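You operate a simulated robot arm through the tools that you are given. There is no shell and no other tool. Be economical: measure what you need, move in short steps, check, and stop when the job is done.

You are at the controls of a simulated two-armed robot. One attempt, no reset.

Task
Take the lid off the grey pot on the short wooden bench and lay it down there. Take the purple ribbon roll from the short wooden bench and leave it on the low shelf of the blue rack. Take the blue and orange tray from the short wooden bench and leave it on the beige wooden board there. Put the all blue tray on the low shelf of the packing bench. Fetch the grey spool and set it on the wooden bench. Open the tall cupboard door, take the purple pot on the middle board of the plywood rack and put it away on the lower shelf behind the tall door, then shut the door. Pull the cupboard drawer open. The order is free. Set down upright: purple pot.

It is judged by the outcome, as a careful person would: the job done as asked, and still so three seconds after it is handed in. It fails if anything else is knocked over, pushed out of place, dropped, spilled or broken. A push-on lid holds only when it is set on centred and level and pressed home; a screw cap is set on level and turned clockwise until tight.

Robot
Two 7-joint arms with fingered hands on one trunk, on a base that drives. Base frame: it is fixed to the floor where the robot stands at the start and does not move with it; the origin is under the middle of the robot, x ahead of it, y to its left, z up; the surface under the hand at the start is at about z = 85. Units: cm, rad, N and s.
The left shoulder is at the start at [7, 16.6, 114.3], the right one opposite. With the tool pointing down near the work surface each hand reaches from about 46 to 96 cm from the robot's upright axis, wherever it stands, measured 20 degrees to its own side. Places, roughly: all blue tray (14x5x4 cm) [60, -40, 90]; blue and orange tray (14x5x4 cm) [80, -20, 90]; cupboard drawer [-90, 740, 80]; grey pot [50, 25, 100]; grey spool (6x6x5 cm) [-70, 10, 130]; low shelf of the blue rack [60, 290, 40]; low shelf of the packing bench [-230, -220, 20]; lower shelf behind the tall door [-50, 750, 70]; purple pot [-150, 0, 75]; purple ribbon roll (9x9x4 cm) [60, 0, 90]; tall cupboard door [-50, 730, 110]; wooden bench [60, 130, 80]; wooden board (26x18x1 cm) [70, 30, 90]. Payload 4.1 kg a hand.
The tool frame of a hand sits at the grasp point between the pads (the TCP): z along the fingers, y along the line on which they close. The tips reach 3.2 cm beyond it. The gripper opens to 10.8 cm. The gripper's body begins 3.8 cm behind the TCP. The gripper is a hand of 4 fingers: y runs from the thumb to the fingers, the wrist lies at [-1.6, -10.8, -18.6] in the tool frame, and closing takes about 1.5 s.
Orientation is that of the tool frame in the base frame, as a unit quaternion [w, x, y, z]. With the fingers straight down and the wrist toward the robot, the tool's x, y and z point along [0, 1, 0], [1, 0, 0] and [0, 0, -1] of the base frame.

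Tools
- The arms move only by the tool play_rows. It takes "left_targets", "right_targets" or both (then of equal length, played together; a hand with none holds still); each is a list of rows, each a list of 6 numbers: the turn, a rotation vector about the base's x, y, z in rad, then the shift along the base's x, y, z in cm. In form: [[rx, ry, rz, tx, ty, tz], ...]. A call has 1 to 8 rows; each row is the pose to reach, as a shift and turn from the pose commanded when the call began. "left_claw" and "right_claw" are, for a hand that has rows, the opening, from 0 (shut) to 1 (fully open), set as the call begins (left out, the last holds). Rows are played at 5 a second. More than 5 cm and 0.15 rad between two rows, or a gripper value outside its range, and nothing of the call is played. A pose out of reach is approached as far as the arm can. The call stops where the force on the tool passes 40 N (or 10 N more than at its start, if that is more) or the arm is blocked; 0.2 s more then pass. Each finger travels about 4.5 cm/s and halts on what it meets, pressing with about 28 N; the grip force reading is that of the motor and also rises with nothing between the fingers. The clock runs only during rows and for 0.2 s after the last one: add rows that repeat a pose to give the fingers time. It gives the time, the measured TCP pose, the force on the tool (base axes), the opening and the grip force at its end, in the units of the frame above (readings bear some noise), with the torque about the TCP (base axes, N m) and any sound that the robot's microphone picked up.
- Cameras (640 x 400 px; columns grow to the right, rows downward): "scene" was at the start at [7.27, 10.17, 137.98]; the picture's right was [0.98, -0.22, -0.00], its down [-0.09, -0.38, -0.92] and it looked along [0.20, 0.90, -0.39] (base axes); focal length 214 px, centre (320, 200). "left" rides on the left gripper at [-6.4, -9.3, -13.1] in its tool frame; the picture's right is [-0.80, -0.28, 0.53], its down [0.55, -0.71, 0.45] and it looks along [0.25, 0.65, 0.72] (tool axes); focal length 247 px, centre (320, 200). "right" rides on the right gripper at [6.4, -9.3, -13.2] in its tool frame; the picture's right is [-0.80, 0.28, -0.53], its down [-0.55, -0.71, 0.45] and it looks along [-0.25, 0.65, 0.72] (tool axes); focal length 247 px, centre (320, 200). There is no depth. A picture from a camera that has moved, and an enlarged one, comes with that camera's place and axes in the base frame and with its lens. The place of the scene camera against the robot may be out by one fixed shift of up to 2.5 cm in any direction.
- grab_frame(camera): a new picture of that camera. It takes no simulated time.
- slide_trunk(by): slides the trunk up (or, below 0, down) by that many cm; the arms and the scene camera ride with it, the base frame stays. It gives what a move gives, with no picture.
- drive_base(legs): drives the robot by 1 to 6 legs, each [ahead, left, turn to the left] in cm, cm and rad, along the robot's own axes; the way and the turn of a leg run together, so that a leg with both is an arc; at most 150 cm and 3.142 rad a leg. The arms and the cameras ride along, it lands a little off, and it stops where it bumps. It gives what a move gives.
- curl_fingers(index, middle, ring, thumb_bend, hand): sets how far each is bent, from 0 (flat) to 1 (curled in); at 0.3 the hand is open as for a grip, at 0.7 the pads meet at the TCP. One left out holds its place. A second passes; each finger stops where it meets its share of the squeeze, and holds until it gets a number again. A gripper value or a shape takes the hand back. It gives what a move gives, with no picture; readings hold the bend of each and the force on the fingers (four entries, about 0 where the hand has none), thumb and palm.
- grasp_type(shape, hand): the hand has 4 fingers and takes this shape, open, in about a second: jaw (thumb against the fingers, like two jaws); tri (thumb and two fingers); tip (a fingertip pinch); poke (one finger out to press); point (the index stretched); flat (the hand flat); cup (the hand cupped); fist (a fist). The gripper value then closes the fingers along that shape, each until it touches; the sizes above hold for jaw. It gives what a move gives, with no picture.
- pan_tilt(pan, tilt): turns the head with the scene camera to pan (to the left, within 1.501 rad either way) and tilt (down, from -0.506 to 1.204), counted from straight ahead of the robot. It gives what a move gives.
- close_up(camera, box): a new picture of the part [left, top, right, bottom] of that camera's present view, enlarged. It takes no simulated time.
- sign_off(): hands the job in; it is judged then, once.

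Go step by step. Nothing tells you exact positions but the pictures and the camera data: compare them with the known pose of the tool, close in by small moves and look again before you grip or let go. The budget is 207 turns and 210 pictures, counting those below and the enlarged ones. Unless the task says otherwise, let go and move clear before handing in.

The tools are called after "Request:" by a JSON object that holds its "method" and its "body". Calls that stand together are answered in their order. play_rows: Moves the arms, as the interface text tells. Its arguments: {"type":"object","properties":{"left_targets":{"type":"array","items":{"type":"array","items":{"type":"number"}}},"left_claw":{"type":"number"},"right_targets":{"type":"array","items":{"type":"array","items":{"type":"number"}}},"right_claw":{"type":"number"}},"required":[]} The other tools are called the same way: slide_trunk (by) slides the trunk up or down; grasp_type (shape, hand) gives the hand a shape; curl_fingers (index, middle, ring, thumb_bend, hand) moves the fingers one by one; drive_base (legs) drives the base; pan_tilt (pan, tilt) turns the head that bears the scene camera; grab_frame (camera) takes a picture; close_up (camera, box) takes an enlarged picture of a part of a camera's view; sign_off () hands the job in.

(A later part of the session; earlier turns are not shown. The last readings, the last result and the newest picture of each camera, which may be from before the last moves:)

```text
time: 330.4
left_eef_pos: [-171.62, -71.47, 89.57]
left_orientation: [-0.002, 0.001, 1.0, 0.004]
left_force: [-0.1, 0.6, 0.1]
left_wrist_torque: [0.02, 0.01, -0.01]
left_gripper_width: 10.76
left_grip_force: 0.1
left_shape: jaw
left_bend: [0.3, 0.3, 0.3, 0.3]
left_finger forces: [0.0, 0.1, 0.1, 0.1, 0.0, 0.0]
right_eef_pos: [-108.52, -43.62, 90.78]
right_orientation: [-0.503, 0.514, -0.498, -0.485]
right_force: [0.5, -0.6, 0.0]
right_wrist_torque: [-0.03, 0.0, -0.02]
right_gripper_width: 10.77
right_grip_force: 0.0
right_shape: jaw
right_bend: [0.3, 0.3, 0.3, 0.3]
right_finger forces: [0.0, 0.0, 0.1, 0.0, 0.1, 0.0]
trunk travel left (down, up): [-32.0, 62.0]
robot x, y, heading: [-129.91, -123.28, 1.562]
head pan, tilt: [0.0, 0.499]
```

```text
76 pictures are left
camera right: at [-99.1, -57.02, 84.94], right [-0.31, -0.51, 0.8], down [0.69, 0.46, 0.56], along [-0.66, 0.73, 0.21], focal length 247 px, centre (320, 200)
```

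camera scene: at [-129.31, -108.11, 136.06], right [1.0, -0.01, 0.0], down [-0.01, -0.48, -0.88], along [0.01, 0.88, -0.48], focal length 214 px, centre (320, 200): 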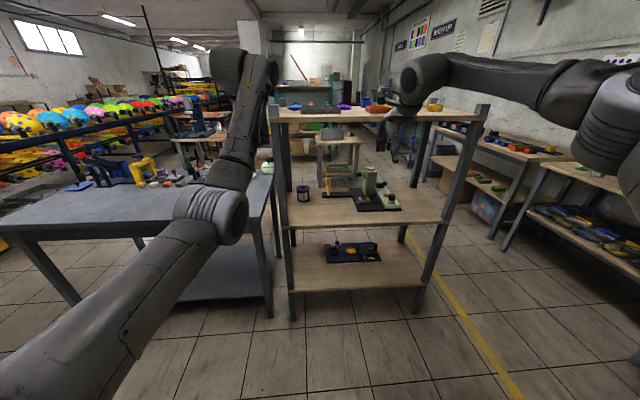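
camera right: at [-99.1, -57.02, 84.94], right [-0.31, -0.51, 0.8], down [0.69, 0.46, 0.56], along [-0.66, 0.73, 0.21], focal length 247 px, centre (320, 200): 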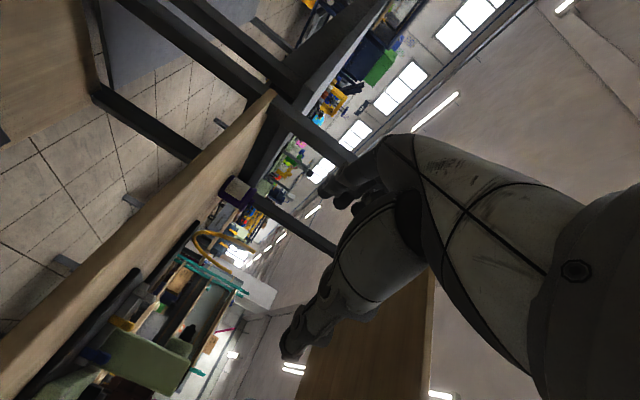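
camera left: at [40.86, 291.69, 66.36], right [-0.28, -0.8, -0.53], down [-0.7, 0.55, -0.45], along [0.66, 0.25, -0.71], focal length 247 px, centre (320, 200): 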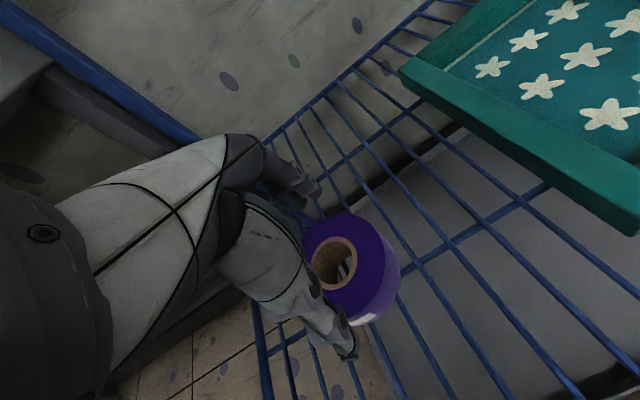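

The pot appears at about (-138, 3, 79). I move the hand left and down in front of the rack opening.

Request:
{"method": "play_rows", "body": {"right_targets": [[0, 0, 0, -4, 0, -2], [0, 0, 0, -8, 0, -4], [0, 0, 0, -12, 0, -6], [0, 0, 0, -16, 0, -8], [0, 0, 0, -20, 0, -10], [0, 0, 0, -23, 0, -12]]}}

Request:
{"method": "grab_frame", "body": {"camera": "right"}}

Request:
{"method": "grab_frame", "body": {"camera": "scene"}}

```text
time: 331.8
left_eef_pos: [-171.82, -71.29, 89.57]
left_orientation: [-0.003, 0.0, 1.0, 0.003]
left_force: [0.3, 0.7, 0.0]
left_wrist_torque: [-0.02, -0.01, 0.0]
left_gripper_width: 10.75
left_grip_force: 0.2
left_shape: jaw
left_bend: [0.3, 0.3, 0.3, 0.3]
left_finger forces: [0.0, 0.0, 0.0, 0.0, 0.0, 0.1]
right_eef_pos: [-126.79, -42.25, 84.93]
right_orientation: [-0.497, 0.525, -0.506, -0.471]
right_force: [-0.7, -0.2, -0.9]
right_wrist_torque: [0.0, 0.01, -0.04]
right_gripper_width: 10.81
right_grip_force: 0.1
right_shape: jaw
right_bend: [0.3, 0.3, 0.3, 0.3]
right_finger forces: [0.0, 0.0, 0.0, 0.0, 0.0, 0.0]
right hand out of reach, approached as far as the arm can: row 1, 2, 3, 4, 5, 6
trunk travel left (down, up): [-32.0, 62.0]
robot x, y, heading: [-129.54, -123.0, 1.558]
head pan, tilt: [0.0, 0.499]
```

```text
75 pictures are left
camera right: at [-117.32, -55.98, 79.8], right [-0.32, -0.48, 0.82], down [0.69, 0.48, 0.55], along [-0.65, 0.74, 0.17], focal length 247 px, centre (320, 200)
```

right: 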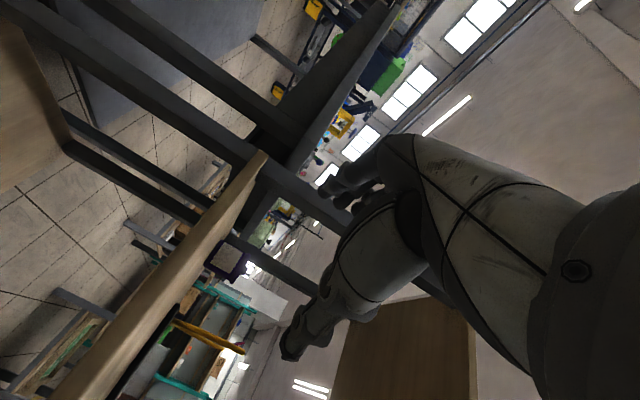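

```text
74 pictures are left
camera scene: at [-129.31, -108.11, 104.06], right [1.0, -0.01, 0.0], down [-0.01, -0.48, -0.88], along [0.01, 0.88, -0.48], focal length 214 px, centre (320, 200)
```

scene: 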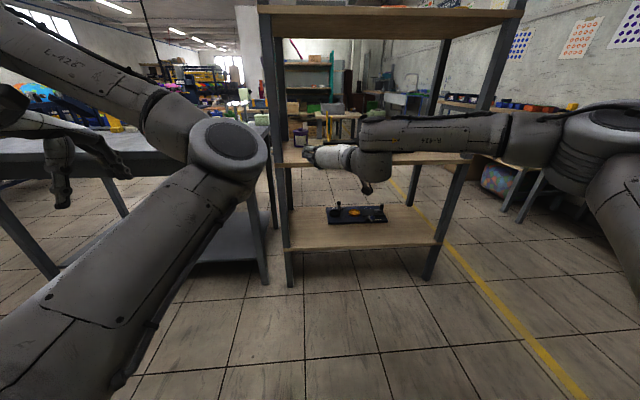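

Request:
{"method": "slide_trunk", "body": {"by": -6.5}}

Request:
{"method": "drive_base", "body": {"legs": [[30, 0, 0.01]]}}

Request:
{"method": "play_rows", "body": {"right_targets": [[0, 0, 0.08, -2.5, 0, 0], [0, 0, 0.16, -5, 0, 0], [0, 0, 0.25, -7.5, 0, 0]]}}

Request:
{"method": "grab_frame", "body": {"camera": "right"}}

Request:
{"method": "grab_frame", "body": {"camera": "scene"}}

```text
time: 332.8
left_eef_pos: [-171.69, -71.44, 83.08]
left_orientation: [-0.002, 0.001, 1.0, 0.003]
left_force: [-0.8, 0.6, 0.1]
left_wrist_torque: [0.01, 0.0, 0.03]
left_gripper_width: 10.77
left_grip_force: 0.1
left_shape: jaw
left_bend: [0.3, 0.3, 0.3, 0.3]
left_finger forces: [0.0, 0.0, 0.0, 0.1, 0.1, 0.1]
right_eef_pos: [-126.65, -42.31, 78.52]
right_orientation: [-0.496, 0.524, -0.507, -0.472]
right_force: [-0.3, 0.4, 1.4]
right_wrist_torque: [-0.01, 0.01, -0.02]
right_gripper_width: 10.75
right_grip_force: 0.1
right_shape: jaw
right_bend: [0.3, 0.3, 0.3, 0.3]
right_finger forces: [0.1, 0.0, 0.0, 0.1, 0.1, 0.0]
trunk travel left (down, up): [-25.5, 68.5]
robot x, y, heading: [-129.53, -123.27, 1.563]
head pan, tilt: [0.0, 0.499]
```

```text
time: 334.9
left_eef_pos: [-171.93, -41.51, 82.96]
left_orientation: [-0.003, -0.004, 1.0, 0.003]
left_force: [0.2, -0.3, -0.2]
left_wrist_torque: [0.01, -0.01, 0.02]
left_gripper_width: 10.77
left_grip_force: 0.1
left_shape: jaw
left_bend: [0.3, 0.3, 0.3, 0.3]
left_finger forces: [0.0, 0.0, 0.1, 0.0, 0.1, 0.0]
right_eef_pos: [-127.37, -12.03, 78.37]
right_orientation: [-0.493, 0.527, -0.504, -0.474]
right_force: [-0.9, 0.5, -0.1]
right_wrist_torque: [0.02, -0.01, 0.02]
right_gripper_width: 10.78
right_grip_force: 0.1
right_shape: jaw
right_bend: [0.3, 0.3, 0.3, 0.3]
right_finger forces: [0.0, 0.1, 0.0, 0.0, 0.1, 0.0]
trunk travel left (down, up): [-25.5, 68.5]
robot x, y, heading: [-129.13, -92.95, 1.569]
head pan, tilt: [0.0, 0.499]
```

```text
time: 335.7
left_eef_pos: [-172.0, -41.64, 83.21]
left_orientation: [-0.003, -0.004, 1.0, 0.004]
left_force: [0.4, 0.1, -0.4]
left_wrist_torque: [-0.02, 0.05, -0.01]
left_gripper_width: 10.78
left_grip_force: 0.0
left_shape: jaw
left_bend: [0.3, 0.3, 0.3, 0.3]
left_finger forces: [0.1, 0.0, 0.0, 0.1, 0.1, 0.1]
right_eef_pos: [-134.97, -12.3, 78.79]
right_orientation: [-0.427, 0.59, -0.437, -0.528]
right_force: [6.7, -22.4, -6.0]
right_wrist_torque: [-0.5, 0.39, -2.34]
right_gripper_width: 10.79
right_grip_force: 0.1
right_shape: jaw
right_bend: [0.3, 0.3, 0.3, 0.3]
right_finger forces: [0.1, 0.0, 0.0, 0.0, 0.0, 0.0]
right hand out of reach, approached as far as the arm can: row 3
trunk travel left (down, up): [-25.5, 68.5]
robot x, y, heading: [-129.27, -93.06, 1.569]
head pan, tilt: [0.0, 0.499]
```

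```text
73 pictures are left
camera right: at [-122.24, -23.04, 73.87], right [-0.19, -0.53, 0.82], down [0.54, 0.65, 0.54], along [-0.82, 0.55, 0.16], focal length 247 px, centre (320, 200)
```

right: 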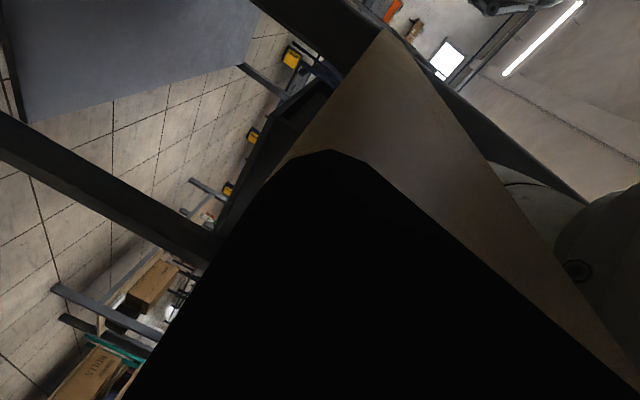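

```text
72 pictures are left
camera scene: at [-129.15, -78.04, 97.57], right [1.0, 0.0, 0.0], down [0.0, -0.48, -0.88], along [0.0, 0.88, -0.48], focal length 214 px, centre (320, 200)
```

scene: 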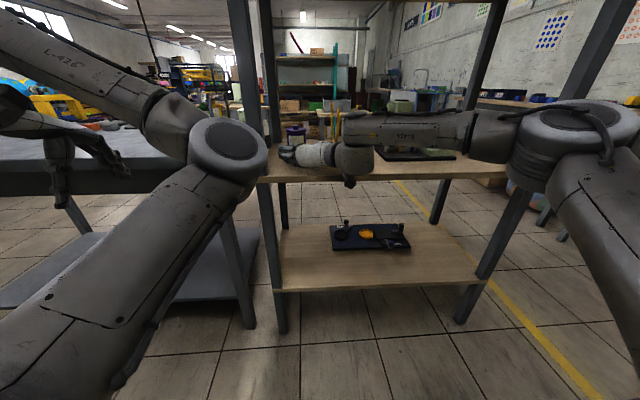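

The hand camera below the palm met the board edge. I back out and pitch the hand down about 0.5 rad so the camera rides higher.

Request:
{"method": "play_rows", "body": {"right_targets": [[0, 0, 0, 0.8, -4, 0], [0, 0, 0, 2, -8, 1], [0, 0, 0, 3, -12, 2], [-0.13, -0.033, 0, 3, -12, 3], [-0.26, -0.066, 0, 3, -12, 4], [-0.39, -0.1, 0, 3, -12, 5], [-0.5, -0.13, 0, 3, -12, 6]]}}

Request:
{"method": "grab_frame", "body": {"camera": "right"}}

Request:
{"method": "close_up", "body": {"camera": "scene", "box": [220, 80, 420, 220]}}

```text
time: 337.3
left_eef_pos: [-172.06, -41.64, 83.01]
left_orientation: [-0.002, -0.004, 1.0, 0.003]
left_force: [-0.8, 0.2, 0.0]
left_wrist_torque: [0.02, 0.01, 0.03]
left_gripper_width: 10.8
left_grip_force: 0.1
left_shape: jaw
left_bend: [0.3, 0.3, 0.3, 0.3]
left_finger forces: [0.0, 0.0, 0.1, 0.0, 0.1, 0.1]
right_eef_pos: [-131.71, -24.08, 85.02]
right_orientation: [-0.299, 0.707, -0.525, -0.368]
right_force: [0.2, 1.0, -0.4]
right_wrist_torque: [0.03, 0.0, 0.0]
right_gripper_width: 10.8
right_grip_force: 0.1
right_shape: jaw
right_bend: [0.3, 0.3, 0.3, 0.3]
right_finger forces: [0.0, 0.1, 0.2, 0.1, 0.1, 0.0]
right hand out of reach, approached as far as the arm can: row 1
trunk travel left (down, up): [-25.5, 68.5]
robot x, y, heading: [-129.28, -93.23, 1.57]
head pan, tilt: [0.0, 0.499]
```

```text
71 pictures are left
camera right: at [-119.17, -35.6, 87.21], right [-0.31, -0.09, 0.95], down [0.49, 0.84, 0.24], along [-0.82, 0.54, -0.21], focal length 247 px, centre (320, 200)
```

right: 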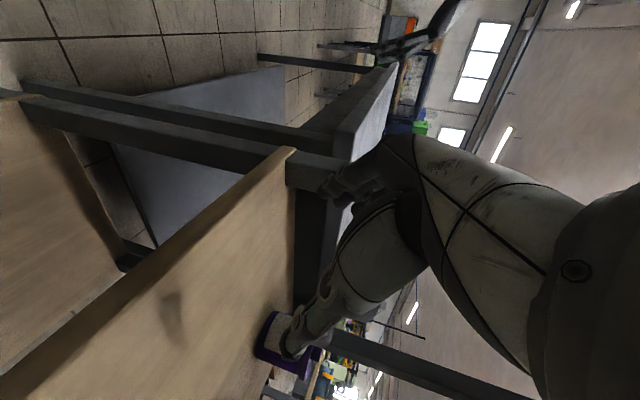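

```text
2.86 times, centred on (320, 150) of scene
camera zoom: at [-129.31, -77.9, 97.56], right [1.0, 0.0, 0.0], down [0.0, -0.48, -0.88], along [0.0, 0.88, -0.48], focal length 613 px, centre (320, 343)
```

zoom: 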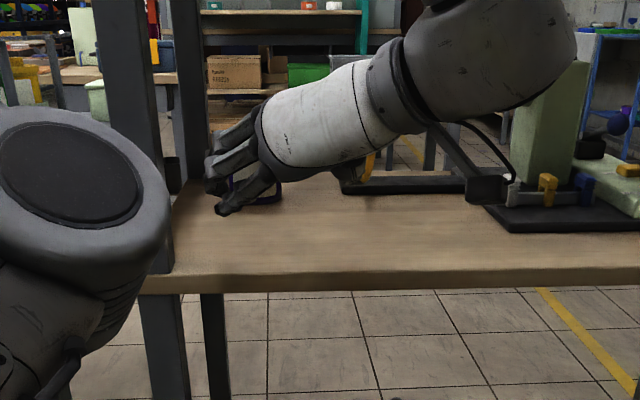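

Request:
{"method": "drive_base", "body": {"legs": [[13, 2, 0]]}}

Request:
{"method": "grab_frame", "body": {"camera": "right"}}

Request:
{"method": "close_up", "body": {"camera": "scene", "box": [220, 80, 420, 220]}}

```text
time: 338.5
left_eef_pos: [-173.78, -31.59, 83.36]
left_orientation: [-0.001, -0.01, 1.0, 0.001]
left_force: [8.4, -23.5, 3.2]
left_wrist_torque: [-0.21, -0.12, -0.2]
left_gripper_width: 9.81
left_grip_force: 0.1
left_shape: jaw
left_bend: [0.34, 0.41, 0.36, 0.3]
left_finger forces: [3.4, 13.4, 7.0, 0.0, 0.0, 0.0]
right_eef_pos: [-133.7, -13.35, 85.11]
right_orientation: [-0.3, 0.707, -0.523, -0.371]
right_force: [0.4, 0.5, 0.2]
right_wrist_torque: [0.03, 0.0, 0.0]
right_gripper_width: 10.78
right_grip_force: 0.1
right_shape: jaw
right_bend: [0.3, 0.3, 0.3, 0.3]
right_finger forces: [0.0, 0.1, 0.1, 0.0, 0.0, 0.1]
trunk travel left (down, up): [-25.5, 68.5]
robot x, y, heading: [-131.49, -82.26, 1.578]
head pan, tilt: [0.0, 0.499]
stopped in leg 1: the force on the tool passed its limit at 48 N (the readings are from after the stop); the commanded pose is now the measured one
```

```text
69 pictures are left
camera right: at [-120.91, -24.88, 87.28], right [-0.3, -0.1, 0.95], down [0.49, 0.84, 0.24], along [-0.82, 0.53, -0.21], focal length 247 px, centre (320, 200)
```

right: 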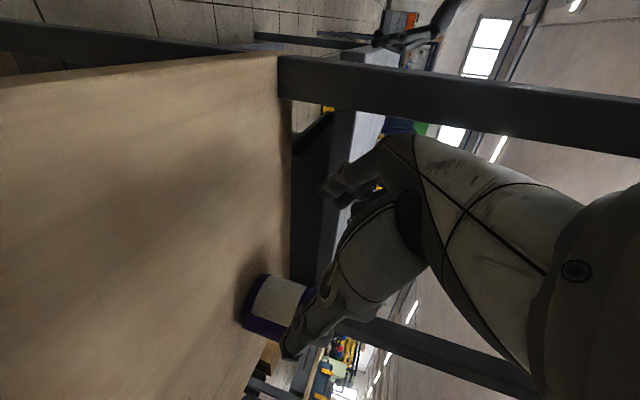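

```text
2.86 times, centred on (320, 150) of scene
camera zoom: at [-130.89, -67.27, 97.6], right [1.0, 0.0, 0.0], down [0.0, -0.48, -0.88], along [0.0, 0.88, -0.48], focal length 613 px, centre (320, 343)
```

zoom: 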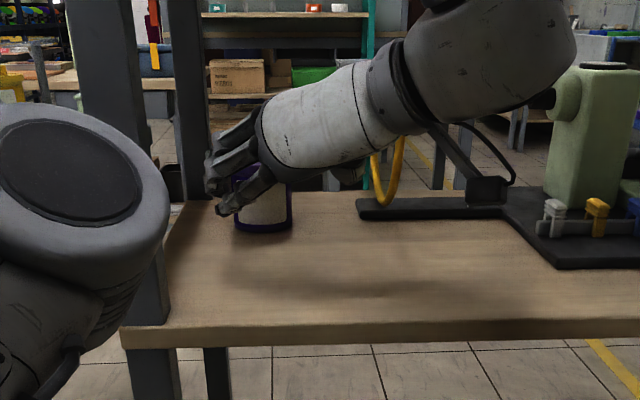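

The left hand touched the grey table edge; I lift it clear first, and advance the right hand half-way.

Request:
{"method": "play_rows", "body": {"left_targets": [[0, 0, 0, 1, -4, 0], [0, 0, 0, 1, -6, 3], [0, 0, 0, 1, -6, 7], [0, 0, 0, 1, -6, 11], [0, 0, 0, 1, -6, 15]], "right_targets": [[0, 0, 0, -0.6, 2, -1.4], [0, 0, 0, -1.2, 4, -2.8], [0, 0, 0, -1.8, 6, -4.2], [0, 0, 0, -2.4, 8, -5.6], [0, 0, 0, -2.6, 9, -5.6]]}}

Request:
{"method": "grab_frame", "body": {"camera": "right"}}

Request:
{"method": "close_up", "body": {"camera": "scene", "box": [220, 80, 420, 220]}}

```text
time: 339.7
left_eef_pos: [-172.74, -37.27, 98.42]
left_orientation: [-0.001, -0.009, 1.0, 0.001]
left_force: [-0.1, -0.7, 1.2]
left_wrist_torque: [-0.01, 0.03, 0.03]
left_gripper_width: 10.78
left_grip_force: 0.0
left_shape: jaw
left_bend: [0.3, 0.3, 0.3, 0.3]
left_finger forces: [0.0, 0.0, 0.0, 0.0, 0.0, 0.0]
right_eef_pos: [-136.21, -4.07, 79.29]
right_orientation: [-0.299, 0.707, -0.523, -0.369]
right_force: [0.5, -0.4, -0.3]
right_wrist_torque: [-0.03, 0.01, 0.03]
right_gripper_width: 10.79
right_grip_force: 0.0
right_shape: jaw
right_bend: [0.3, 0.3, 0.3, 0.3]
right_finger forces: [0.0, 0.0, 0.1, 0.1, 0.0, 0.0]
trunk travel left (down, up): [-25.5, 68.5]
robot x, y, heading: [-131.58, -82.52, 1.575]
head pan, tilt: [0.0, 0.499]
```

```text
67 pictures are left
camera right: at [-123.47, -15.59, 81.51], right [-0.3, -0.09, 0.95], down [0.49, 0.84, 0.24], along [-0.82, 0.53, -0.21], focal length 247 px, centre (320, 200)
```

right: 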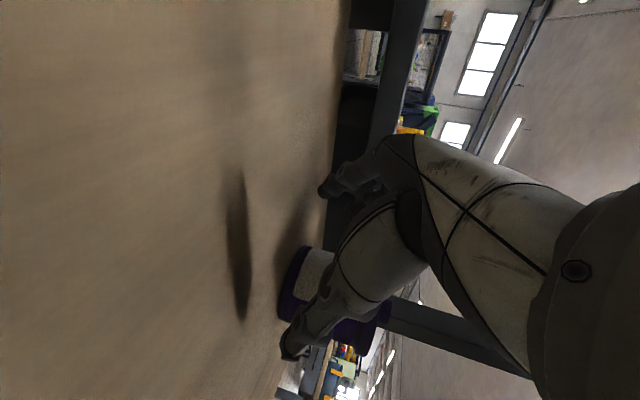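

```text
2.86 times, centred on (320, 150) of scene
camera zoom: at [-130.96, -67.02, 97.57], right [1.0, 0.0, 0.0], down [0.0, -0.48, -0.88], along [0.0, 0.88, -0.48], focal length 613 px, centre (320, 343)
```

zoom: 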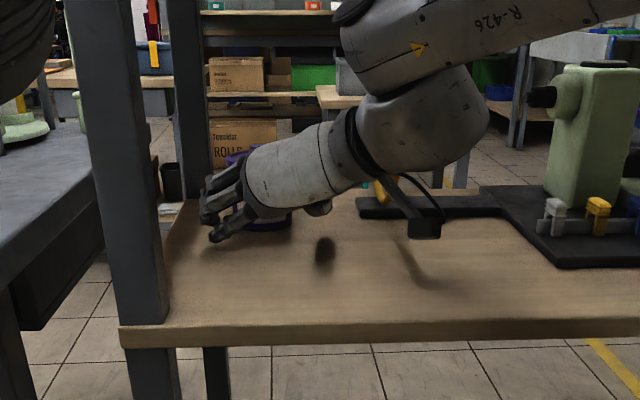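

Request:
{"method": "play_rows", "body": {"right_targets": [[0.11, 0.028, 0, 0, 0, 0], [0.21, 0.055, 0, 0, 0, 0], [0.21, 0.055, 0, -0.7, 2.6, 0], [0.21, 0.055, 0, -1.4, 5.2, 0]]}}

Request:
{"method": "close_up", "body": {"camera": "right", "box": [180, 180, 460, 400]}}

Request:
{"method": "close_up", "body": {"camera": "scene", "box": [240, 100, 360, 190]}}

```text
time: 340.7
left_eef_pos: [-172.84, -37.09, 98.21]
left_orientation: [-0.001, -0.009, 1.0, 0.001]
left_force: [-0.7, 0.2, 0.1]
left_wrist_torque: [-0.01, -0.02, 0.01]
left_gripper_width: 10.77
left_grip_force: 0.0
left_shape: jaw
left_bend: [0.3, 0.3, 0.3, 0.3]
left_finger forces: [0.1, 0.0, 0.1, 0.1, 0.0, 0.1]
right_eef_pos: [-137.82, 1.01, 79.13]
right_orientation: [-0.357, 0.663, -0.49, -0.44]
right_force: [-0.9, 0.7, 0.0]
right_wrist_torque: [0.03, -0.02, 0.0]
right_gripper_width: 10.79
right_grip_force: 0.1
right_shape: jaw
right_bend: [0.3, 0.3, 0.3, 0.3]
right_finger forces: [0.1, 0.0, 0.0, 0.0, 0.0, 0.1]
trunk travel left (down, up): [-25.5, 68.5]
robot x, y, heading: [-130.95, -82.14, 1.572]
head pan, tilt: [0.0, 0.499]
```

```text
1.82 times, centred on (320, 290) of right
camera zoom: at [-124.94, -10.52, 78.34], right [-0.25, -0.29, 0.92], down [0.5, 0.78, 0.38], along [-0.83, 0.56, -0.05], focal length 449 px, centre (320, 36)
```

zoom: 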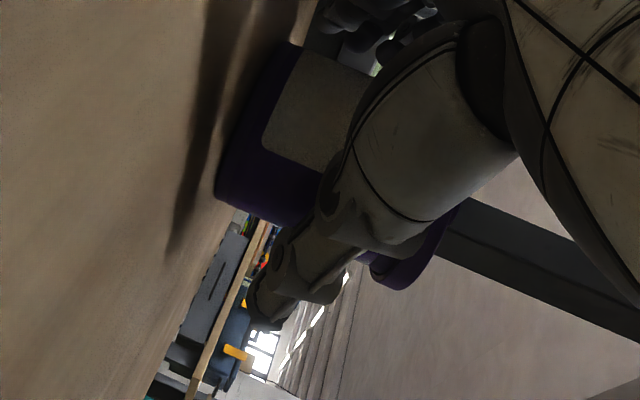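

```text
4.44 times, centred on (300, 145) of scene
camera zoom: at [-130.98, -66.92, 97.56], right [1.0, 0.0, 0.0], down [0.0, -0.48, -0.88], along [0.0, 0.88, -0.48], focal length 953 px, centre (409, 444)
```

zoom: 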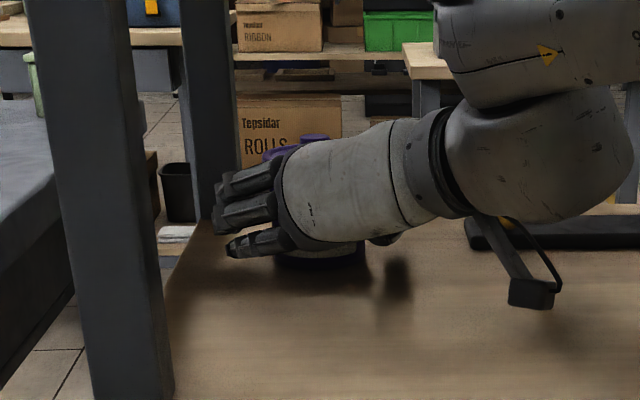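

The pot sits between thumb and fingers. Close.

Request:
{"method": "play_rows", "body": {"right_targets": [[0, 0, 0, 0, 0, 0], [0, 0, 0, 0, 0, 0], [0, 0, 0, 0, 0, 0], [0, 0, 0, 0, 0, 0], [0, 0, 0, 0, 0, 0], [0, 0, 0, 0, 0, 0], [0, 0, 0, 0, 0, 0]], "right_claw": 0}}

Request:
{"method": "play_rows", "body": {"right_targets": [[0, 0, 0, 0, 0, 0.7], [0, 0, 0, 0, 0, 1.5], [0, 0, 0, 0, 0, 3], [0, 0, 0, 0, 0, 4]]}}

Request:
{"method": "close_up", "body": {"camera": "right", "box": [180, 180, 460, 400]}}

Request:
{"method": "close_up", "body": {"camera": "scene", "box": [240, 100, 360, 190]}}

```text
time: 342.3
left_eef_pos: [-172.72, -37.05, 98.22]
left_orientation: [0.0, -0.009, 1.0, 0.0]
left_force: [0.1, -0.1, -0.3]
left_wrist_torque: [0.01, 0.02, -0.04]
left_gripper_width: 10.76
left_grip_force: 0.1
left_shape: jaw
left_bend: [0.3, 0.3, 0.3, 0.3]
left_finger forces: [0.0, 0.1, 0.0, 0.0, 0.0, 0.1]
right_eef_pos: [-137.69, 1.05, 79.37]
right_orientation: [-0.357, 0.662, -0.49, -0.441]
right_force: [-0.1, 0.5, -0.3]
right_wrist_torque: [-0.01, 0.04, 0.0]
right_gripper_width: 6.45
right_grip_force: 28.3
right_shape: jaw
right_bend: [0.74, 0.43, 0.41, 0.64]
right_finger forces: [13.7, 8.0, 3.4, 0.0, 25.4, 0.0]
trunk travel left (down, up): [-25.5, 68.5]
robot x, y, heading: [-131.07, -82.05, 1.569]
head pan, tilt: [0.0, 0.499]
```

```text
time: 343.3
left_eef_pos: [-172.77, -37.13, 98.27]
left_orientation: [-0.001, -0.009, 1.0, 0.0]
left_force: [-0.3, -0.2, -0.3]
left_wrist_torque: [0.0, 0.0, -0.02]
left_gripper_width: 10.79
left_grip_force: 0.0
left_shape: jaw
left_bend: [0.3, 0.3, 0.3, 0.3]
left_finger forces: [0.0, 0.0, 0.0, 0.0, 0.1, 0.0]
right_eef_pos: [-137.81, 1.07, 83.33]
right_orientation: [-0.357, 0.663, -0.489, -0.44]
right_force: [0.4, 0.7, -2.4]
right_wrist_torque: [-0.04, -0.03, -0.01]
right_gripper_width: 6.46
right_grip_force: 27.6
right_shape: jaw
right_bend: [0.74, 0.43, 0.41, 0.64]
right_finger forces: [13.5, 8.1, 3.7, 0.0, 25.4, 0.0]
trunk travel left (down, up): [-25.5, 68.5]
robot x, y, heading: [-131.38, -82.26, 1.571]
head pan, tilt: [0.0, 0.499]
```

```text
1.82 times, centred on (320, 290) of right
camera zoom: at [-124.94, -10.53, 82.35], right [-0.25, -0.29, 0.92], down [0.5, 0.78, 0.38], along [-0.83, 0.56, -0.05], focal length 449 px, centre (320, 36)
```

zoom: 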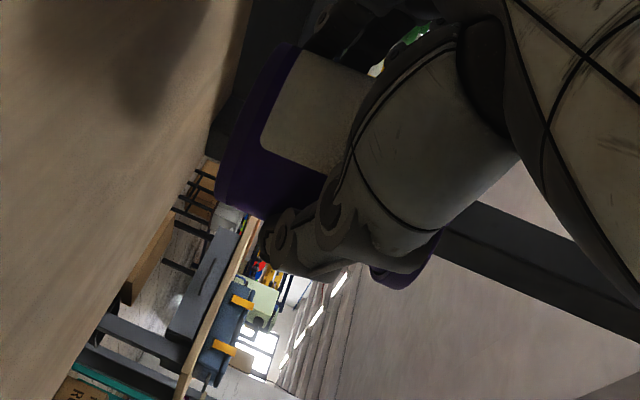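

```text
4.44 times, centred on (300, 145) of scene
camera zoom: at [-130.98, -66.95, 97.56], right [1.0, 0.0, 0.0], down [0.0, -0.48, -0.88], along [0.0, 0.88, -0.48], focal length 953 px, centre (409, 444)
```

zoom: 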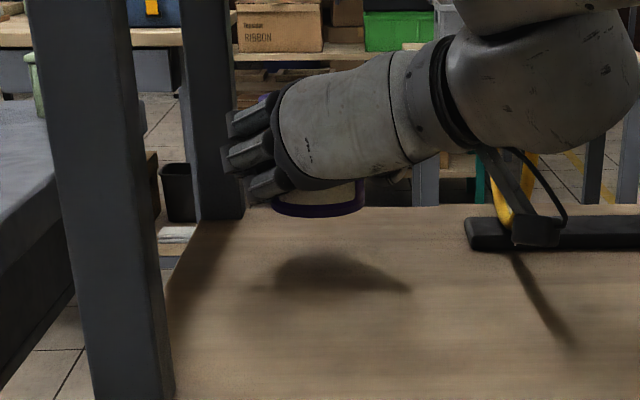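

Pot lifted upright. I back out, raise the trunk to carry everything high, and drive back to the cupboard.

Request:
{"method": "drive_base", "body": {"legs": [[-43, 0, 0]]}}

Request:
{"method": "slide_trunk", "body": {"by": 40}}

Request:
{"method": "slide_trunk", "body": {"by": 28}}

Request:
{"method": "grab_frame", "body": {"camera": "scene"}}

```text
time: 345.9
left_eef_pos: [-172.82, -80.26, 98.25]
left_orientation: [-0.001, -0.01, 1.0, 0.001]
left_force: [-0.9, -1.0, -0.1]
left_wrist_torque: [0.02, -0.01, -0.03]
left_gripper_width: 10.77
left_grip_force: 0.0
left_shape: jaw
left_bend: [0.3, 0.3, 0.3, 0.3]
left_finger forces: [0.1, 0.0, 0.1, 0.0, 0.0, 0.0]
right_eef_pos: [-137.87, -42.03, 83.27]
right_orientation: [-0.356, 0.663, -0.49, -0.441]
right_force: [-0.2, -0.4, -1.0]
right_wrist_torque: [-0.05, -0.05, 0.01]
right_gripper_width: 6.51
right_grip_force: 27.8
right_shape: jaw
right_bend: [0.74, 0.43, 0.41, 0.64]
right_finger forces: [13.4, 8.0, 3.6, 0.1, 25.4, 0.0]
trunk travel left (down, up): [-25.5, 68.5]
robot x, y, heading: [-130.84, -125.05, 1.569]
head pan, tilt: [0.0, 0.499]
```

```text
time: 349.8
left_eef_pos: [-172.75, -80.33, 138.08]
left_orientation: [-0.001, -0.009, 1.0, 0.0]
left_force: [-0.5, -0.6, 0.2]
left_wrist_torque: [-0.02, -0.01, 0.0]
left_gripper_width: 10.76
left_grip_force: 0.0
left_shape: jaw
left_bend: [0.3, 0.3, 0.3, 0.3]
left_finger forces: [0.0, 0.0, 0.0, 0.0, 0.0, 0.0]
right_eef_pos: [-137.82, -42.03, 123.23]
right_orientation: [-0.356, 0.662, -0.49, -0.442]
right_force: [0.4, 0.3, -1.8]
right_wrist_torque: [-0.06, -0.01, -0.03]
right_gripper_width: 6.48
right_grip_force: 27.9
right_shape: jaw
right_bend: [0.74, 0.43, 0.41, 0.64]
right_finger forces: [13.4, 8.0, 3.7, 0.0, 25.5, 0.1]
trunk travel left (down, up): [-65.5, 28.5]
robot x, y, heading: [-130.52, -125.2, 1.575]
head pan, tilt: [0.0, 0.499]
```

```text
time: 352.6
left_eef_pos: [-172.81, -80.26, 166.24]
left_orientation: [-0.001, -0.009, 1.0, 0.0]
left_force: [0.3, -0.9, 0.1]
left_wrist_torque: [-0.03, 0.0, 0.01]
left_gripper_width: 10.79
left_grip_force: 0.1
left_shape: jaw
left_bend: [0.3, 0.3, 0.3, 0.3]
left_finger forces: [0.0, 0.0, 0.0, 0.1, 0.0, 0.0]
right_eef_pos: [-137.84, -41.93, 151.23]
right_orientation: [-0.356, 0.662, -0.489, -0.442]
right_force: [-0.1, -0.8, -2.1]
right_wrist_torque: [-0.08, 0.02, -0.02]
right_gripper_width: 6.46
right_grip_force: 28.3
right_shape: jaw
right_bend: [0.74, 0.43, 0.41, 0.64]
right_finger forces: [13.4, 8.1, 3.6, 0.0, 25.5, 0.0]
trunk travel left (down, up): [-93.5, 0.5]
robot x, y, heading: [-131.08, -125.71, 1.577]
head pan, tilt: [0.0, 0.499]
```

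```text
61 pictures are left
camera scene: at [-130.88, -110.0, 165.55], right [1.0, 0.0, 0.0], down [0.0, -0.48, -0.88], along [0.0, 0.88, -0.48], focal length 214 px, centre (320, 200)
```

scene: 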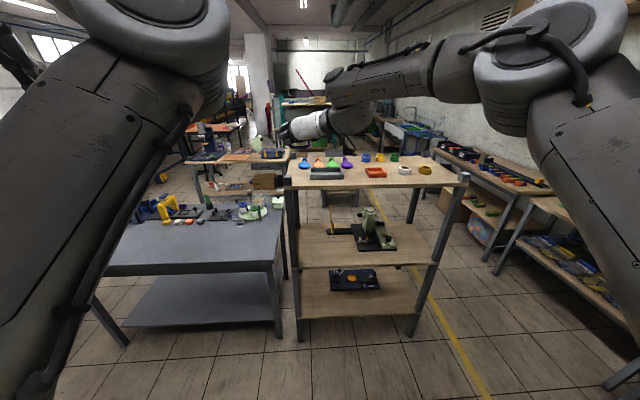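

Request:
{"method": "drive_base", "body": {"legs": [[0, -104, -0.006], [150, 0, 0], [150, 0, 0], [150, 0, 0], [150, 0, 0], [115, 0, 0]]}}

Request:
{"method": "pan_tilt", "body": {"pan": 0, "tilt": 0.5}}

Request:
{"method": "grab_frame", "body": {"camera": "scene"}}

```text
time: 391.4
left_eef_pos: [-59.98, 631.87, 166.26]
left_orientation: [-0.001, 0.001, 1.0, 0.001]
left_force: [0.0, -0.7, 0.0]
left_wrist_torque: [0.01, -0.01, 0.01]
left_gripper_width: 10.74
left_grip_force: 0.1
left_shape: jaw
left_bend: [0.3, 0.3, 0.3, 0.3]
left_finger forces: [0.1, 0.0, 0.0, 0.0, 0.1, 0.0]
right_eef_pos: [-24.12, 669.51, 151.33]
right_orientation: [-0.361, 0.658, -0.496, -0.437]
right_force: [0.5, 0.9, -1.5]
right_wrist_torque: [-0.06, 0.03, 0.01]
right_gripper_width: 6.45
right_grip_force: 27.9
right_shape: jaw
right_bend: [0.74, 0.43, 0.41, 0.64]
right_finger forces: [13.4, 8.1, 3.6, 0.0, 25.3, 0.0]
trunk travel left (down, up): [-93.5, 0.5]
robot x, y, heading: [-19.31, 586.02, 1.553]
head pan, tilt: [0.0, 0.499]
```

```text
time: 392.0
left_eef_pos: [-59.92, 631.93, 166.2]
left_orientation: [-0.001, 0.0, 1.0, 0.001]
left_force: [0.7, -0.1, 0.4]
left_wrist_torque: [-0.02, 0.01, -0.02]
left_gripper_width: 10.79
left_grip_force: 0.1
left_shape: jaw
left_bend: [0.3, 0.3, 0.3, 0.3]
left_finger forces: [0.0, 0.1, 0.0, 0.0, 0.1, 0.1]
right_eef_pos: [-24.18, 669.38, 151.34]
right_orientation: [-0.361, 0.657, -0.497, -0.437]
right_force: [0.4, 0.6, -2.5]
right_wrist_torque: [-0.05, -0.01, 0.03]
right_gripper_width: 6.44
right_grip_force: 28.1
right_shape: jaw
right_bend: [0.74, 0.43, 0.41, 0.64]
right_finger forces: [13.4, 8.1, 3.7, 0.0, 25.4, 0.0]
trunk travel left (down, up): [-93.5, 0.5]
robot x, y, heading: [-19.18, 585.98, 1.557]
head pan, tilt: [0.0, 0.499]
```

```text
60 pictures are left
camera scene: at [-18.79, 601.24, 165.57], right [1.0, -0.02, 0.0], down [-0.01, -0.48, -0.88], along [0.02, 0.88, -0.48], focal length 214 px, centre (320, 200)
```

scene: 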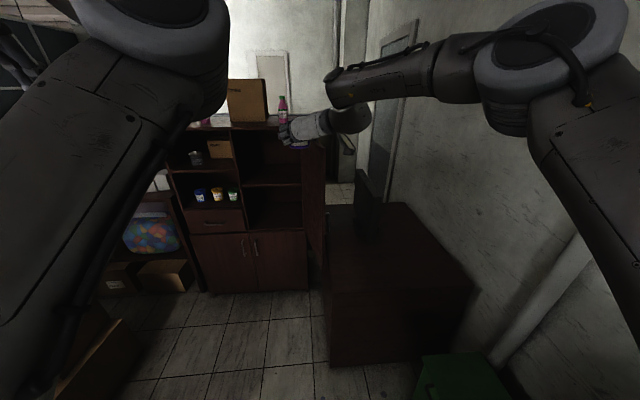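

The door is still open. I shift left, straighten the hand's yaw, and lower the trunk.

Request:
{"method": "drive_base", "body": {"legs": [[0, 45, 0.015]]}}

Request:
{"method": "play_rows", "body": {"right_targets": [[0, 0, -0.09, 0.5, 0, 0], [0, 0, -0.17, 1, 0, 0], [0, 0, -0.25, 1.5, 0, 0]]}}

Request:
{"method": "slide_trunk", "body": {"by": -40}}

Request:
{"method": "slide_trunk", "body": {"by": -27}}

Request:
{"method": "grab_frame", "body": {"camera": "scene"}}

```text
time: 394.7
left_eef_pos: [-105.91, 631.65, 166.35]
left_orientation: [-0.002, -0.008, 1.0, 0.001]
left_force: [-0.5, 0.3, 0.3]
left_wrist_torque: [-0.04, 0.01, 0.0]
left_gripper_width: 10.81
left_grip_force: 0.1
left_shape: jaw
left_bend: [0.3, 0.3, 0.3, 0.3]
left_finger forces: [0.1, 0.0, 0.0, 0.0, 0.1, 0.0]
right_eef_pos: [-70.75, 669.71, 151.35]
right_orientation: [-0.356, 0.661, -0.491, -0.442]
right_force: [0.3, 0.1, -1.1]
right_wrist_torque: [-0.02, 0.0, 0.02]
right_gripper_width: 6.46
right_grip_force: 27.8
right_shape: jaw
right_bend: [0.74, 0.43, 0.41, 0.64]
right_finger forces: [13.3, 8.1, 3.6, 0.1, 25.6, 0.0]
trunk travel left (down, up): [-93.5, 0.5]
robot x, y, heading: [-64.65, 586.26, 1.574]
head pan, tilt: [0.0, 0.499]
```

```text
time: 395.5
left_eef_pos: [-106.15, 631.58, 166.16]
left_orientation: [0.0, -0.008, 1.0, 0.001]
left_force: [-0.7, 0.5, 0.7]
left_wrist_torque: [-0.01, -0.03, -0.03]
left_gripper_width: 10.79
left_grip_force: 0.0
left_shape: jaw
left_bend: [0.3, 0.3, 0.3, 0.3]
left_finger forces: [0.1, 0.0, 0.1, 0.0, 0.0, 0.1]
right_eef_pos: [-69.55, 669.75, 151.08]
right_orientation: [-0.41, 0.595, -0.569, -0.392]
right_force: [-0.2, -0.5, -2.2]
right_wrist_torque: [-0.04, 0.01, -0.06]
right_gripper_width: 6.49
right_grip_force: 27.8
right_shape: jaw
right_bend: [0.74, 0.43, 0.41, 0.64]
right_finger forces: [13.3, 8.1, 3.7, 0.0, 25.4, 0.1]
trunk travel left (down, up): [-93.5, 0.5]
robot x, y, heading: [-64.51, 586.53, 1.572]
head pan, tilt: [0.0, 0.499]
```

```text
time: 399.3
left_eef_pos: [-106.12, 631.7, 126.25]
left_orientation: [-0.001, -0.008, 1.0, 0.001]
left_force: [-0.1, 0.3, -0.5]
left_wrist_torque: [0.02, 0.02, 0.0]
left_gripper_width: 10.77
left_grip_force: 0.0
left_shape: jaw
left_bend: [0.3, 0.3, 0.3, 0.3]
left_finger forces: [0.0, 0.0, 0.0, 0.0, 0.0, 0.0]
right_eef_pos: [-69.57, 669.78, 111.3]
right_orientation: [-0.41, 0.595, -0.569, -0.393]
right_force: [0.9, -0.4, -1.5]
right_wrist_torque: [-0.03, -0.04, 0.03]
right_gripper_width: 6.46
right_grip_force: 27.9
right_shape: jaw
right_bend: [0.74, 0.43, 0.41, 0.64]
right_finger forces: [13.4, 8.1, 3.7, 0.0, 25.3, 0.0]
trunk travel left (down, up): [-53.5, 40.5]
robot x, y, heading: [-64.38, 586.38, 1.575]
head pan, tilt: [0.0, 0.499]
```

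```text
time: 402.1
left_eef_pos: [-106.15, 631.61, 99.32]
left_orientation: [-0.001, -0.008, 1.0, 0.001]
left_force: [0.1, -0.3, -0.5]
left_wrist_torque: [-0.01, 0.02, 0.02]
left_gripper_width: 10.75
left_grip_force: 0.1
left_shape: jaw
left_bend: [0.3, 0.3, 0.3, 0.3]
left_finger forces: [0.0, 0.0, 0.1, 0.0, 0.0, 0.0]
right_eef_pos: [-69.48, 669.8, 84.31]
right_orientation: [-0.409, 0.595, -0.57, -0.393]
right_force: [-0.1, -1.1, -1.8]
right_wrist_torque: [-0.03, -0.01, -0.03]
right_gripper_width: 6.46
right_grip_force: 28.1
right_shape: jaw
right_bend: [0.74, 0.43, 0.41, 0.64]
right_finger forces: [13.4, 8.0, 3.7, 0.0, 25.3, 0.0]
trunk travel left (down, up): [-26.5, 67.5]
robot x, y, heading: [-64.6, 586.33, 1.574]
head pan, tilt: [0.0, 0.499]
```

```text
59 pictures are left
camera scene: at [-64.36, 601.66, 98.57], right [1.0, 0.0, 0.0], down [0.0, -0.48, -0.88], along [0.0, 0.88, -0.48], focal length 214 px, centre (320, 200)
```

scene: 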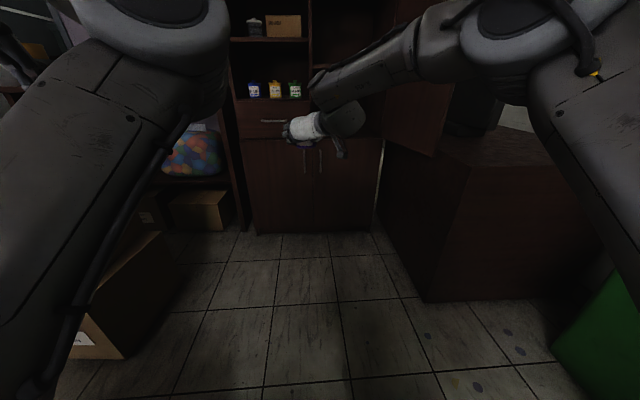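

Request:
{"method": "play_rows", "body": {"right_targets": [[0, 0, 0, 4, 0, 0], [0, 0, 0, 8, 0, 0], [0, 0, 0, 12, 0, 0], [0, 0, 0, 15.5, 0, 0]]}}

Request:
{"method": "drive_base", "body": {"legs": [[48, 0, 0]]}}

Request:
{"method": "grab_frame", "body": {"camera": "scene"}}

Request:
{"method": "grab_frame", "body": {"camera": "right"}}

```text
time: 403.1
left_eef_pos: [-106.01, 631.56, 99.29]
left_orientation: [-0.002, -0.008, 1.0, 0.0]
left_force: [0.0, -0.7, -0.6]
left_wrist_torque: [0.01, 0.03, 0.01]
left_gripper_width: 10.77
left_grip_force: 0.0
left_shape: jaw
left_bend: [0.3, 0.3, 0.3, 0.3]
left_finger forces: [0.0, 0.1, 0.0, 0.0, 0.1, 0.0]
right_eef_pos: [-54.07, 669.65, 84.36]
right_orientation: [-0.409, 0.595, -0.569, -0.392]
right_force: [0.7, 0.1, -1.7]
right_wrist_torque: [-0.04, 0.01, 0.01]
right_gripper_width: 6.45
right_grip_force: 28.1
right_shape: jaw
right_bend: [0.74, 0.43, 0.41, 0.64]
right_finger forces: [13.5, 8.0, 3.7, 0.1, 25.6, 0.0]
trunk travel left (down, up): [-26.5, 67.5]
robot x, y, heading: [-64.43, 586.21, 1.568]
head pan, tilt: [0.0, 0.499]
```

```text
time: 405.9
left_eef_pos: [-106.29, 679.7, 99.22]
left_orientation: [-0.002, -0.008, 1.0, 0.001]
left_force: [-0.7, 0.5, -0.5]
left_wrist_torque: [-0.05, 0.01, 0.03]
left_gripper_width: 10.78
left_grip_force: 0.0
left_shape: jaw
left_bend: [0.3, 0.3, 0.3, 0.3]
left_finger forces: [0.0, 0.0, 0.0, 0.0, 0.0, 0.0]
right_eef_pos: [-54.25, 717.88, 84.31]
right_orientation: [-0.409, 0.596, -0.569, -0.392]
right_force: [-0.5, -0.8, -2.5]
right_wrist_torque: [-0.05, 0.03, 0.0]
right_gripper_width: 6.43
right_grip_force: 28.0
right_shape: jaw
right_bend: [0.74, 0.43, 0.41, 0.64]
right_finger forces: [13.5, 8.1, 3.7, 0.0, 25.6, 0.1]
trunk travel left (down, up): [-26.5, 67.5]
robot x, y, heading: [-64.53, 634.62, 1.575]
head pan, tilt: [0.0, 0.499]
```

```text
58 pictures are left
camera scene: at [-64.46, 649.85, 98.55], right [1.0, 0.0, 0.0], down [0.0, -0.48, -0.88], along [0.0, 0.88, -0.48], focal length 214 px, centre (320, 200)
```

scene: 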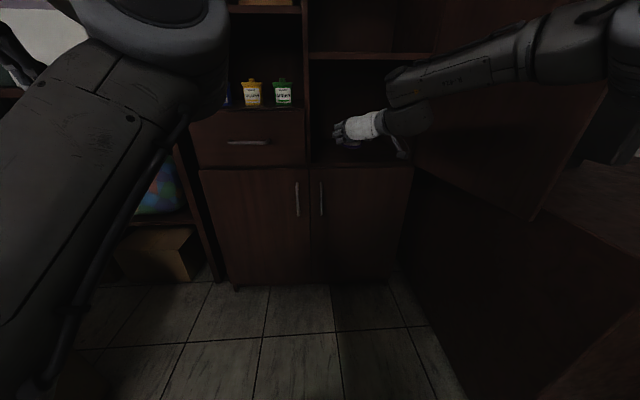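

```text
57 pictures are left
camera right: at [-44.81, 703.53, 83.43], right [-0.32, -0.22, 0.92], down [0.68, 0.63, 0.38], along [-0.66, 0.75, -0.05], focal length 247 px, centre (320, 200)
```

right: 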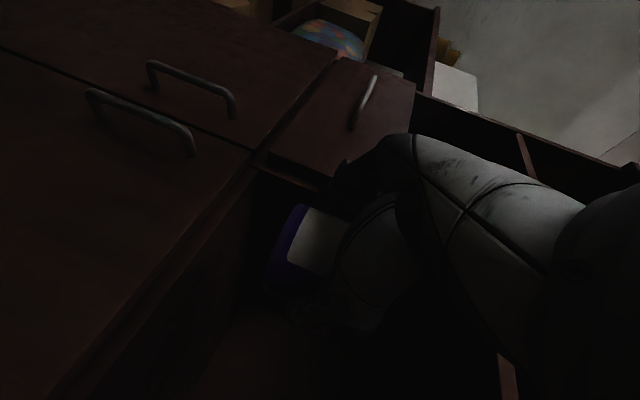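

Request:
{"method": "drive_base", "body": {"legs": [[13, 2, 0]]}}

Request:
{"method": "play_rows", "body": {"right_targets": [[0, 0, 0, 0.5, 4, 0], [0, 0, 0, 1, 8, 0], [0, 0, 0, 1.5, 12, 0]]}}

Request:
{"method": "grab_frame", "body": {"camera": "scene"}}

Request:
{"method": "grab_frame", "body": {"camera": "right"}}

```text
time: 407.2
left_eef_pos: [-108.43, 692.7, 99.08]
left_orientation: [0.0, -0.01, 1.0, 0.0]
left_force: [-0.4, 0.3, -1.2]
left_wrist_torque: [-0.01, -0.01, 0.0]
left_gripper_width: 10.77
left_grip_force: 0.0
left_shape: jaw
left_bend: [0.3, 0.3, 0.3, 0.3]
left_finger forces: [0.1, 0.1, 0.0, 0.1, 0.0, 0.0]
right_eef_pos: [-56.45, 731.0, 84.14]
right_orientation: [-0.409, 0.597, -0.568, -0.392]
right_force: [0.4, 0.7, -1.9]
right_wrist_torque: [-0.05, 0.02, -0.01]
right_gripper_width: 6.47
right_grip_force: 28.0
right_shape: jaw
right_bend: [0.74, 0.43, 0.41, 0.64]
right_finger forces: [13.5, 8.2, 3.7, 0.1, 25.6, 0.0]
trunk travel left (down, up): [-26.5, 67.5]
robot x, y, heading: [-66.66, 647.61, 1.573]
head pan, tilt: [0.0, 0.499]
```

```text
time: 408.0
left_eef_pos: [-108.41, 692.77, 99.03]
left_orientation: [-0.001, -0.009, 1.0, 0.0]
left_force: [-0.1, 0.2, -0.1]
left_wrist_torque: [-0.03, -0.02, 0.01]
left_gripper_width: 10.78
left_grip_force: 0.1
left_shape: jaw
left_bend: [0.3, 0.3, 0.3, 0.3]
left_finger forces: [0.1, 0.0, 0.0, 0.0, 0.0, 0.0]
right_eef_pos: [-55.02, 742.93, 84.05]
right_orientation: [-0.407, 0.598, -0.569, -0.391]
right_force: [0.9, 0.2, -0.9]
right_wrist_torque: [-0.07, 0.01, 0.03]
right_gripper_width: 6.44
right_grip_force: 27.6
right_shape: jaw
right_bend: [0.74, 0.43, 0.41, 0.64]
right_finger forces: [13.3, 8.2, 3.9, 0.0, 25.5, 0.0]
trunk travel left (down, up): [-26.5, 67.5]
robot x, y, heading: [-66.83, 647.63, 1.569]
head pan, tilt: [0.0, 0.499]
```

```text
56 pictures are left
camera scene: at [-66.55, 663.01, 98.52], right [1.0, 0.0, 0.0], down [0.0, -0.48, -0.88], along [0.0, 0.88, -0.48], focal length 214 px, centre (320, 200)
```

scene: 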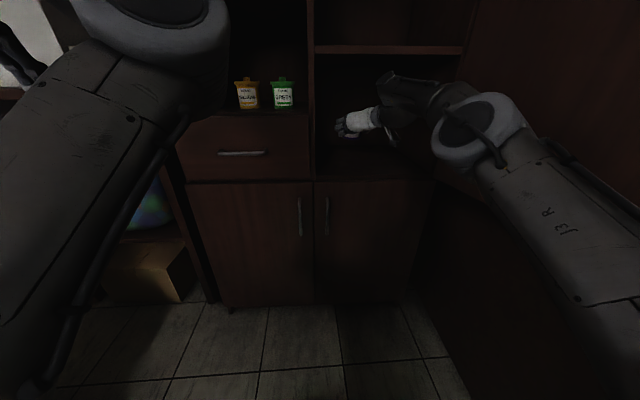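

```text
55 pictures are left
camera right: at [-45.42, 728.62, 83.23], right [-0.32, -0.21, 0.92], down [0.68, 0.63, 0.38], along [-0.66, 0.75, -0.06], focal length 247 px, centre (320, 200)
```

right: 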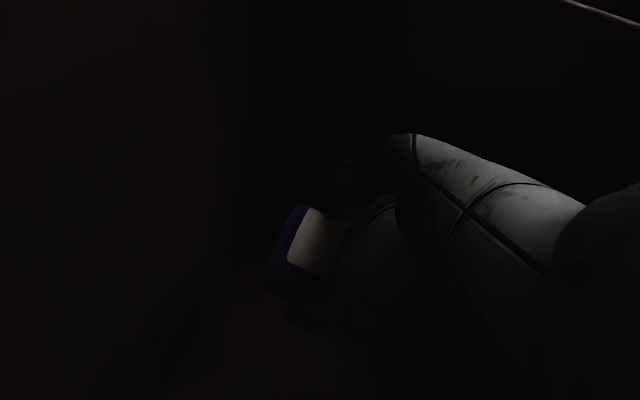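

Pot is inside over the lower shelf. Lower gently until contact.

Request:
{"method": "play_rows", "body": {"right_targets": [[0, 0, 0, 0, 0, -2], [0, 0, 0, 0, 0, -4], [0, 0, 0, 0, 0, -5], [0, 0, 0, 0, 0, -6], [0, 0, 0, 0, 0, -6.6], [0, 0, 0, 0, 0, -7.2], [0, 0, 0, 0, 0, -7.8], [0, 0, 0, 0, 0, -8.4]]}}

```text
time: 409.8
left_eef_pos: [-108.43, 692.63, 99.15]
left_orientation: [-0.001, -0.01, 1.0, 0.0]
left_force: [-0.1, -0.4, 0.0]
left_wrist_torque: [0.01, 0.0, 0.01]
left_gripper_width: 10.78
left_grip_force: 0.1
left_shape: jaw
left_bend: [0.3, 0.3, 0.3, 0.3]
left_finger forces: [0.0, 0.0, 0.0, 0.1, 0.1, 0.1]
right_eef_pos: [-54.86, 742.87, 75.88]
right_orientation: [-0.41, 0.596, -0.568, -0.392]
right_force: [0.1, -1.0, -2.0]
right_wrist_torque: [-0.02, -0.03, 0.01]
right_gripper_width: 6.44
right_grip_force: 28.3
right_shape: jaw
right_bend: [0.74, 0.43, 0.41, 0.64]
right_finger forces: [13.5, 8.2, 3.8, 0.0, 25.5, 0.0]
trunk travel left (down, up): [-26.5, 67.5]
robot x, y, heading: [-66.47, 647.33, 1.576]
head pan, tilt: [0.0, 0.499]
```

Request:
{"method": "play_rows", "body": {"right_targets": [[0, 0, 0, 0, 0, -0.5], [0, 0, 0, 0, 0, -1], [0, 0, 0, 0, 0, -1.5], [0, 0, 0, 0, 0, -2], [0, 0, 0, 0, 0, -2.5]]}}

Request:
{"method": "close_up", "body": {"camera": "scene", "box": [290, 80, 450, 200]}}

Request:
{"method": "close_up", "body": {"camera": "right", "box": [160, 160, 420, 360]}}

```text
time: 411.0
left_eef_pos: [-108.4, 692.17, 99.38]
left_orientation: [0.0, -0.01, 1.0, 0.003]
left_force: [0.5, 0.5, 0.7]
left_wrist_torque: [-0.02, 0.03, 0.0]
left_gripper_width: 10.74
left_grip_force: 0.1
left_shape: jaw
left_bend: [0.3, 0.3, 0.3, 0.3]
left_finger forces: [0.1, 0.0, 0.0, 0.2, 0.1, 0.0]
right_eef_pos: [-54.94, 742.59, 74.37]
right_orientation: [-0.412, 0.593, -0.567, -0.396]
right_force: [-0.7, 5.8, 34.7]
right_wrist_torque: [0.83, 0.0, 0.1]
right_gripper_width: 6.48
right_grip_force: 27.8
right_shape: jaw
right_bend: [0.74, 0.43, 0.41, 0.64]
right_finger forces: [13.8, 8.0, 3.6, 0.0, 24.5, 0.0]
trunk travel left (down, up): [-26.5, 67.5]
robot x, y, heading: [-66.8, 647.5, 1.572]
head pan, tilt: [0.0, 0.499]
```

```text
3.33 times, centred on (370, 140) of scene
camera zoom: at [-66.58, 662.36, 98.67], right [1.0, 0.0, 0.0], down [0.0, -0.47, -0.88], along [0.0, 0.88, -0.47], focal length 715 px, centre (153, 400)
```

zoom: 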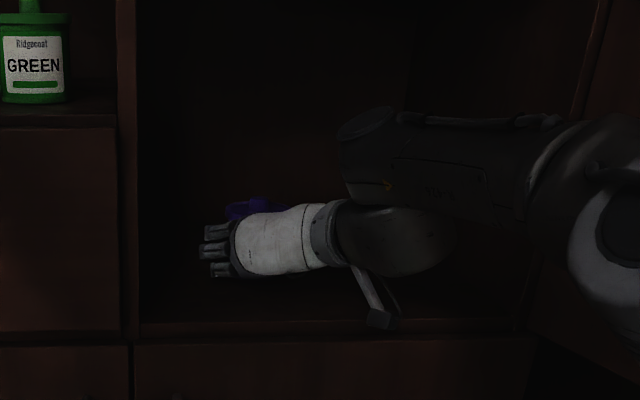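

```text
2.00 times, centred on (290, 260) of right
camera zoom: at [-45.44, 728.23, 73.35], right [-0.32, -0.23, 0.92], down [0.68, 0.62, 0.39], along [-0.66, 0.75, -0.04], focal length 494 px, centre (380, 80)
```

zoom: 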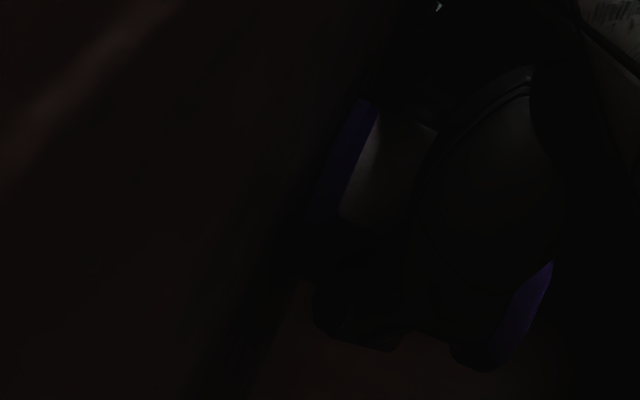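

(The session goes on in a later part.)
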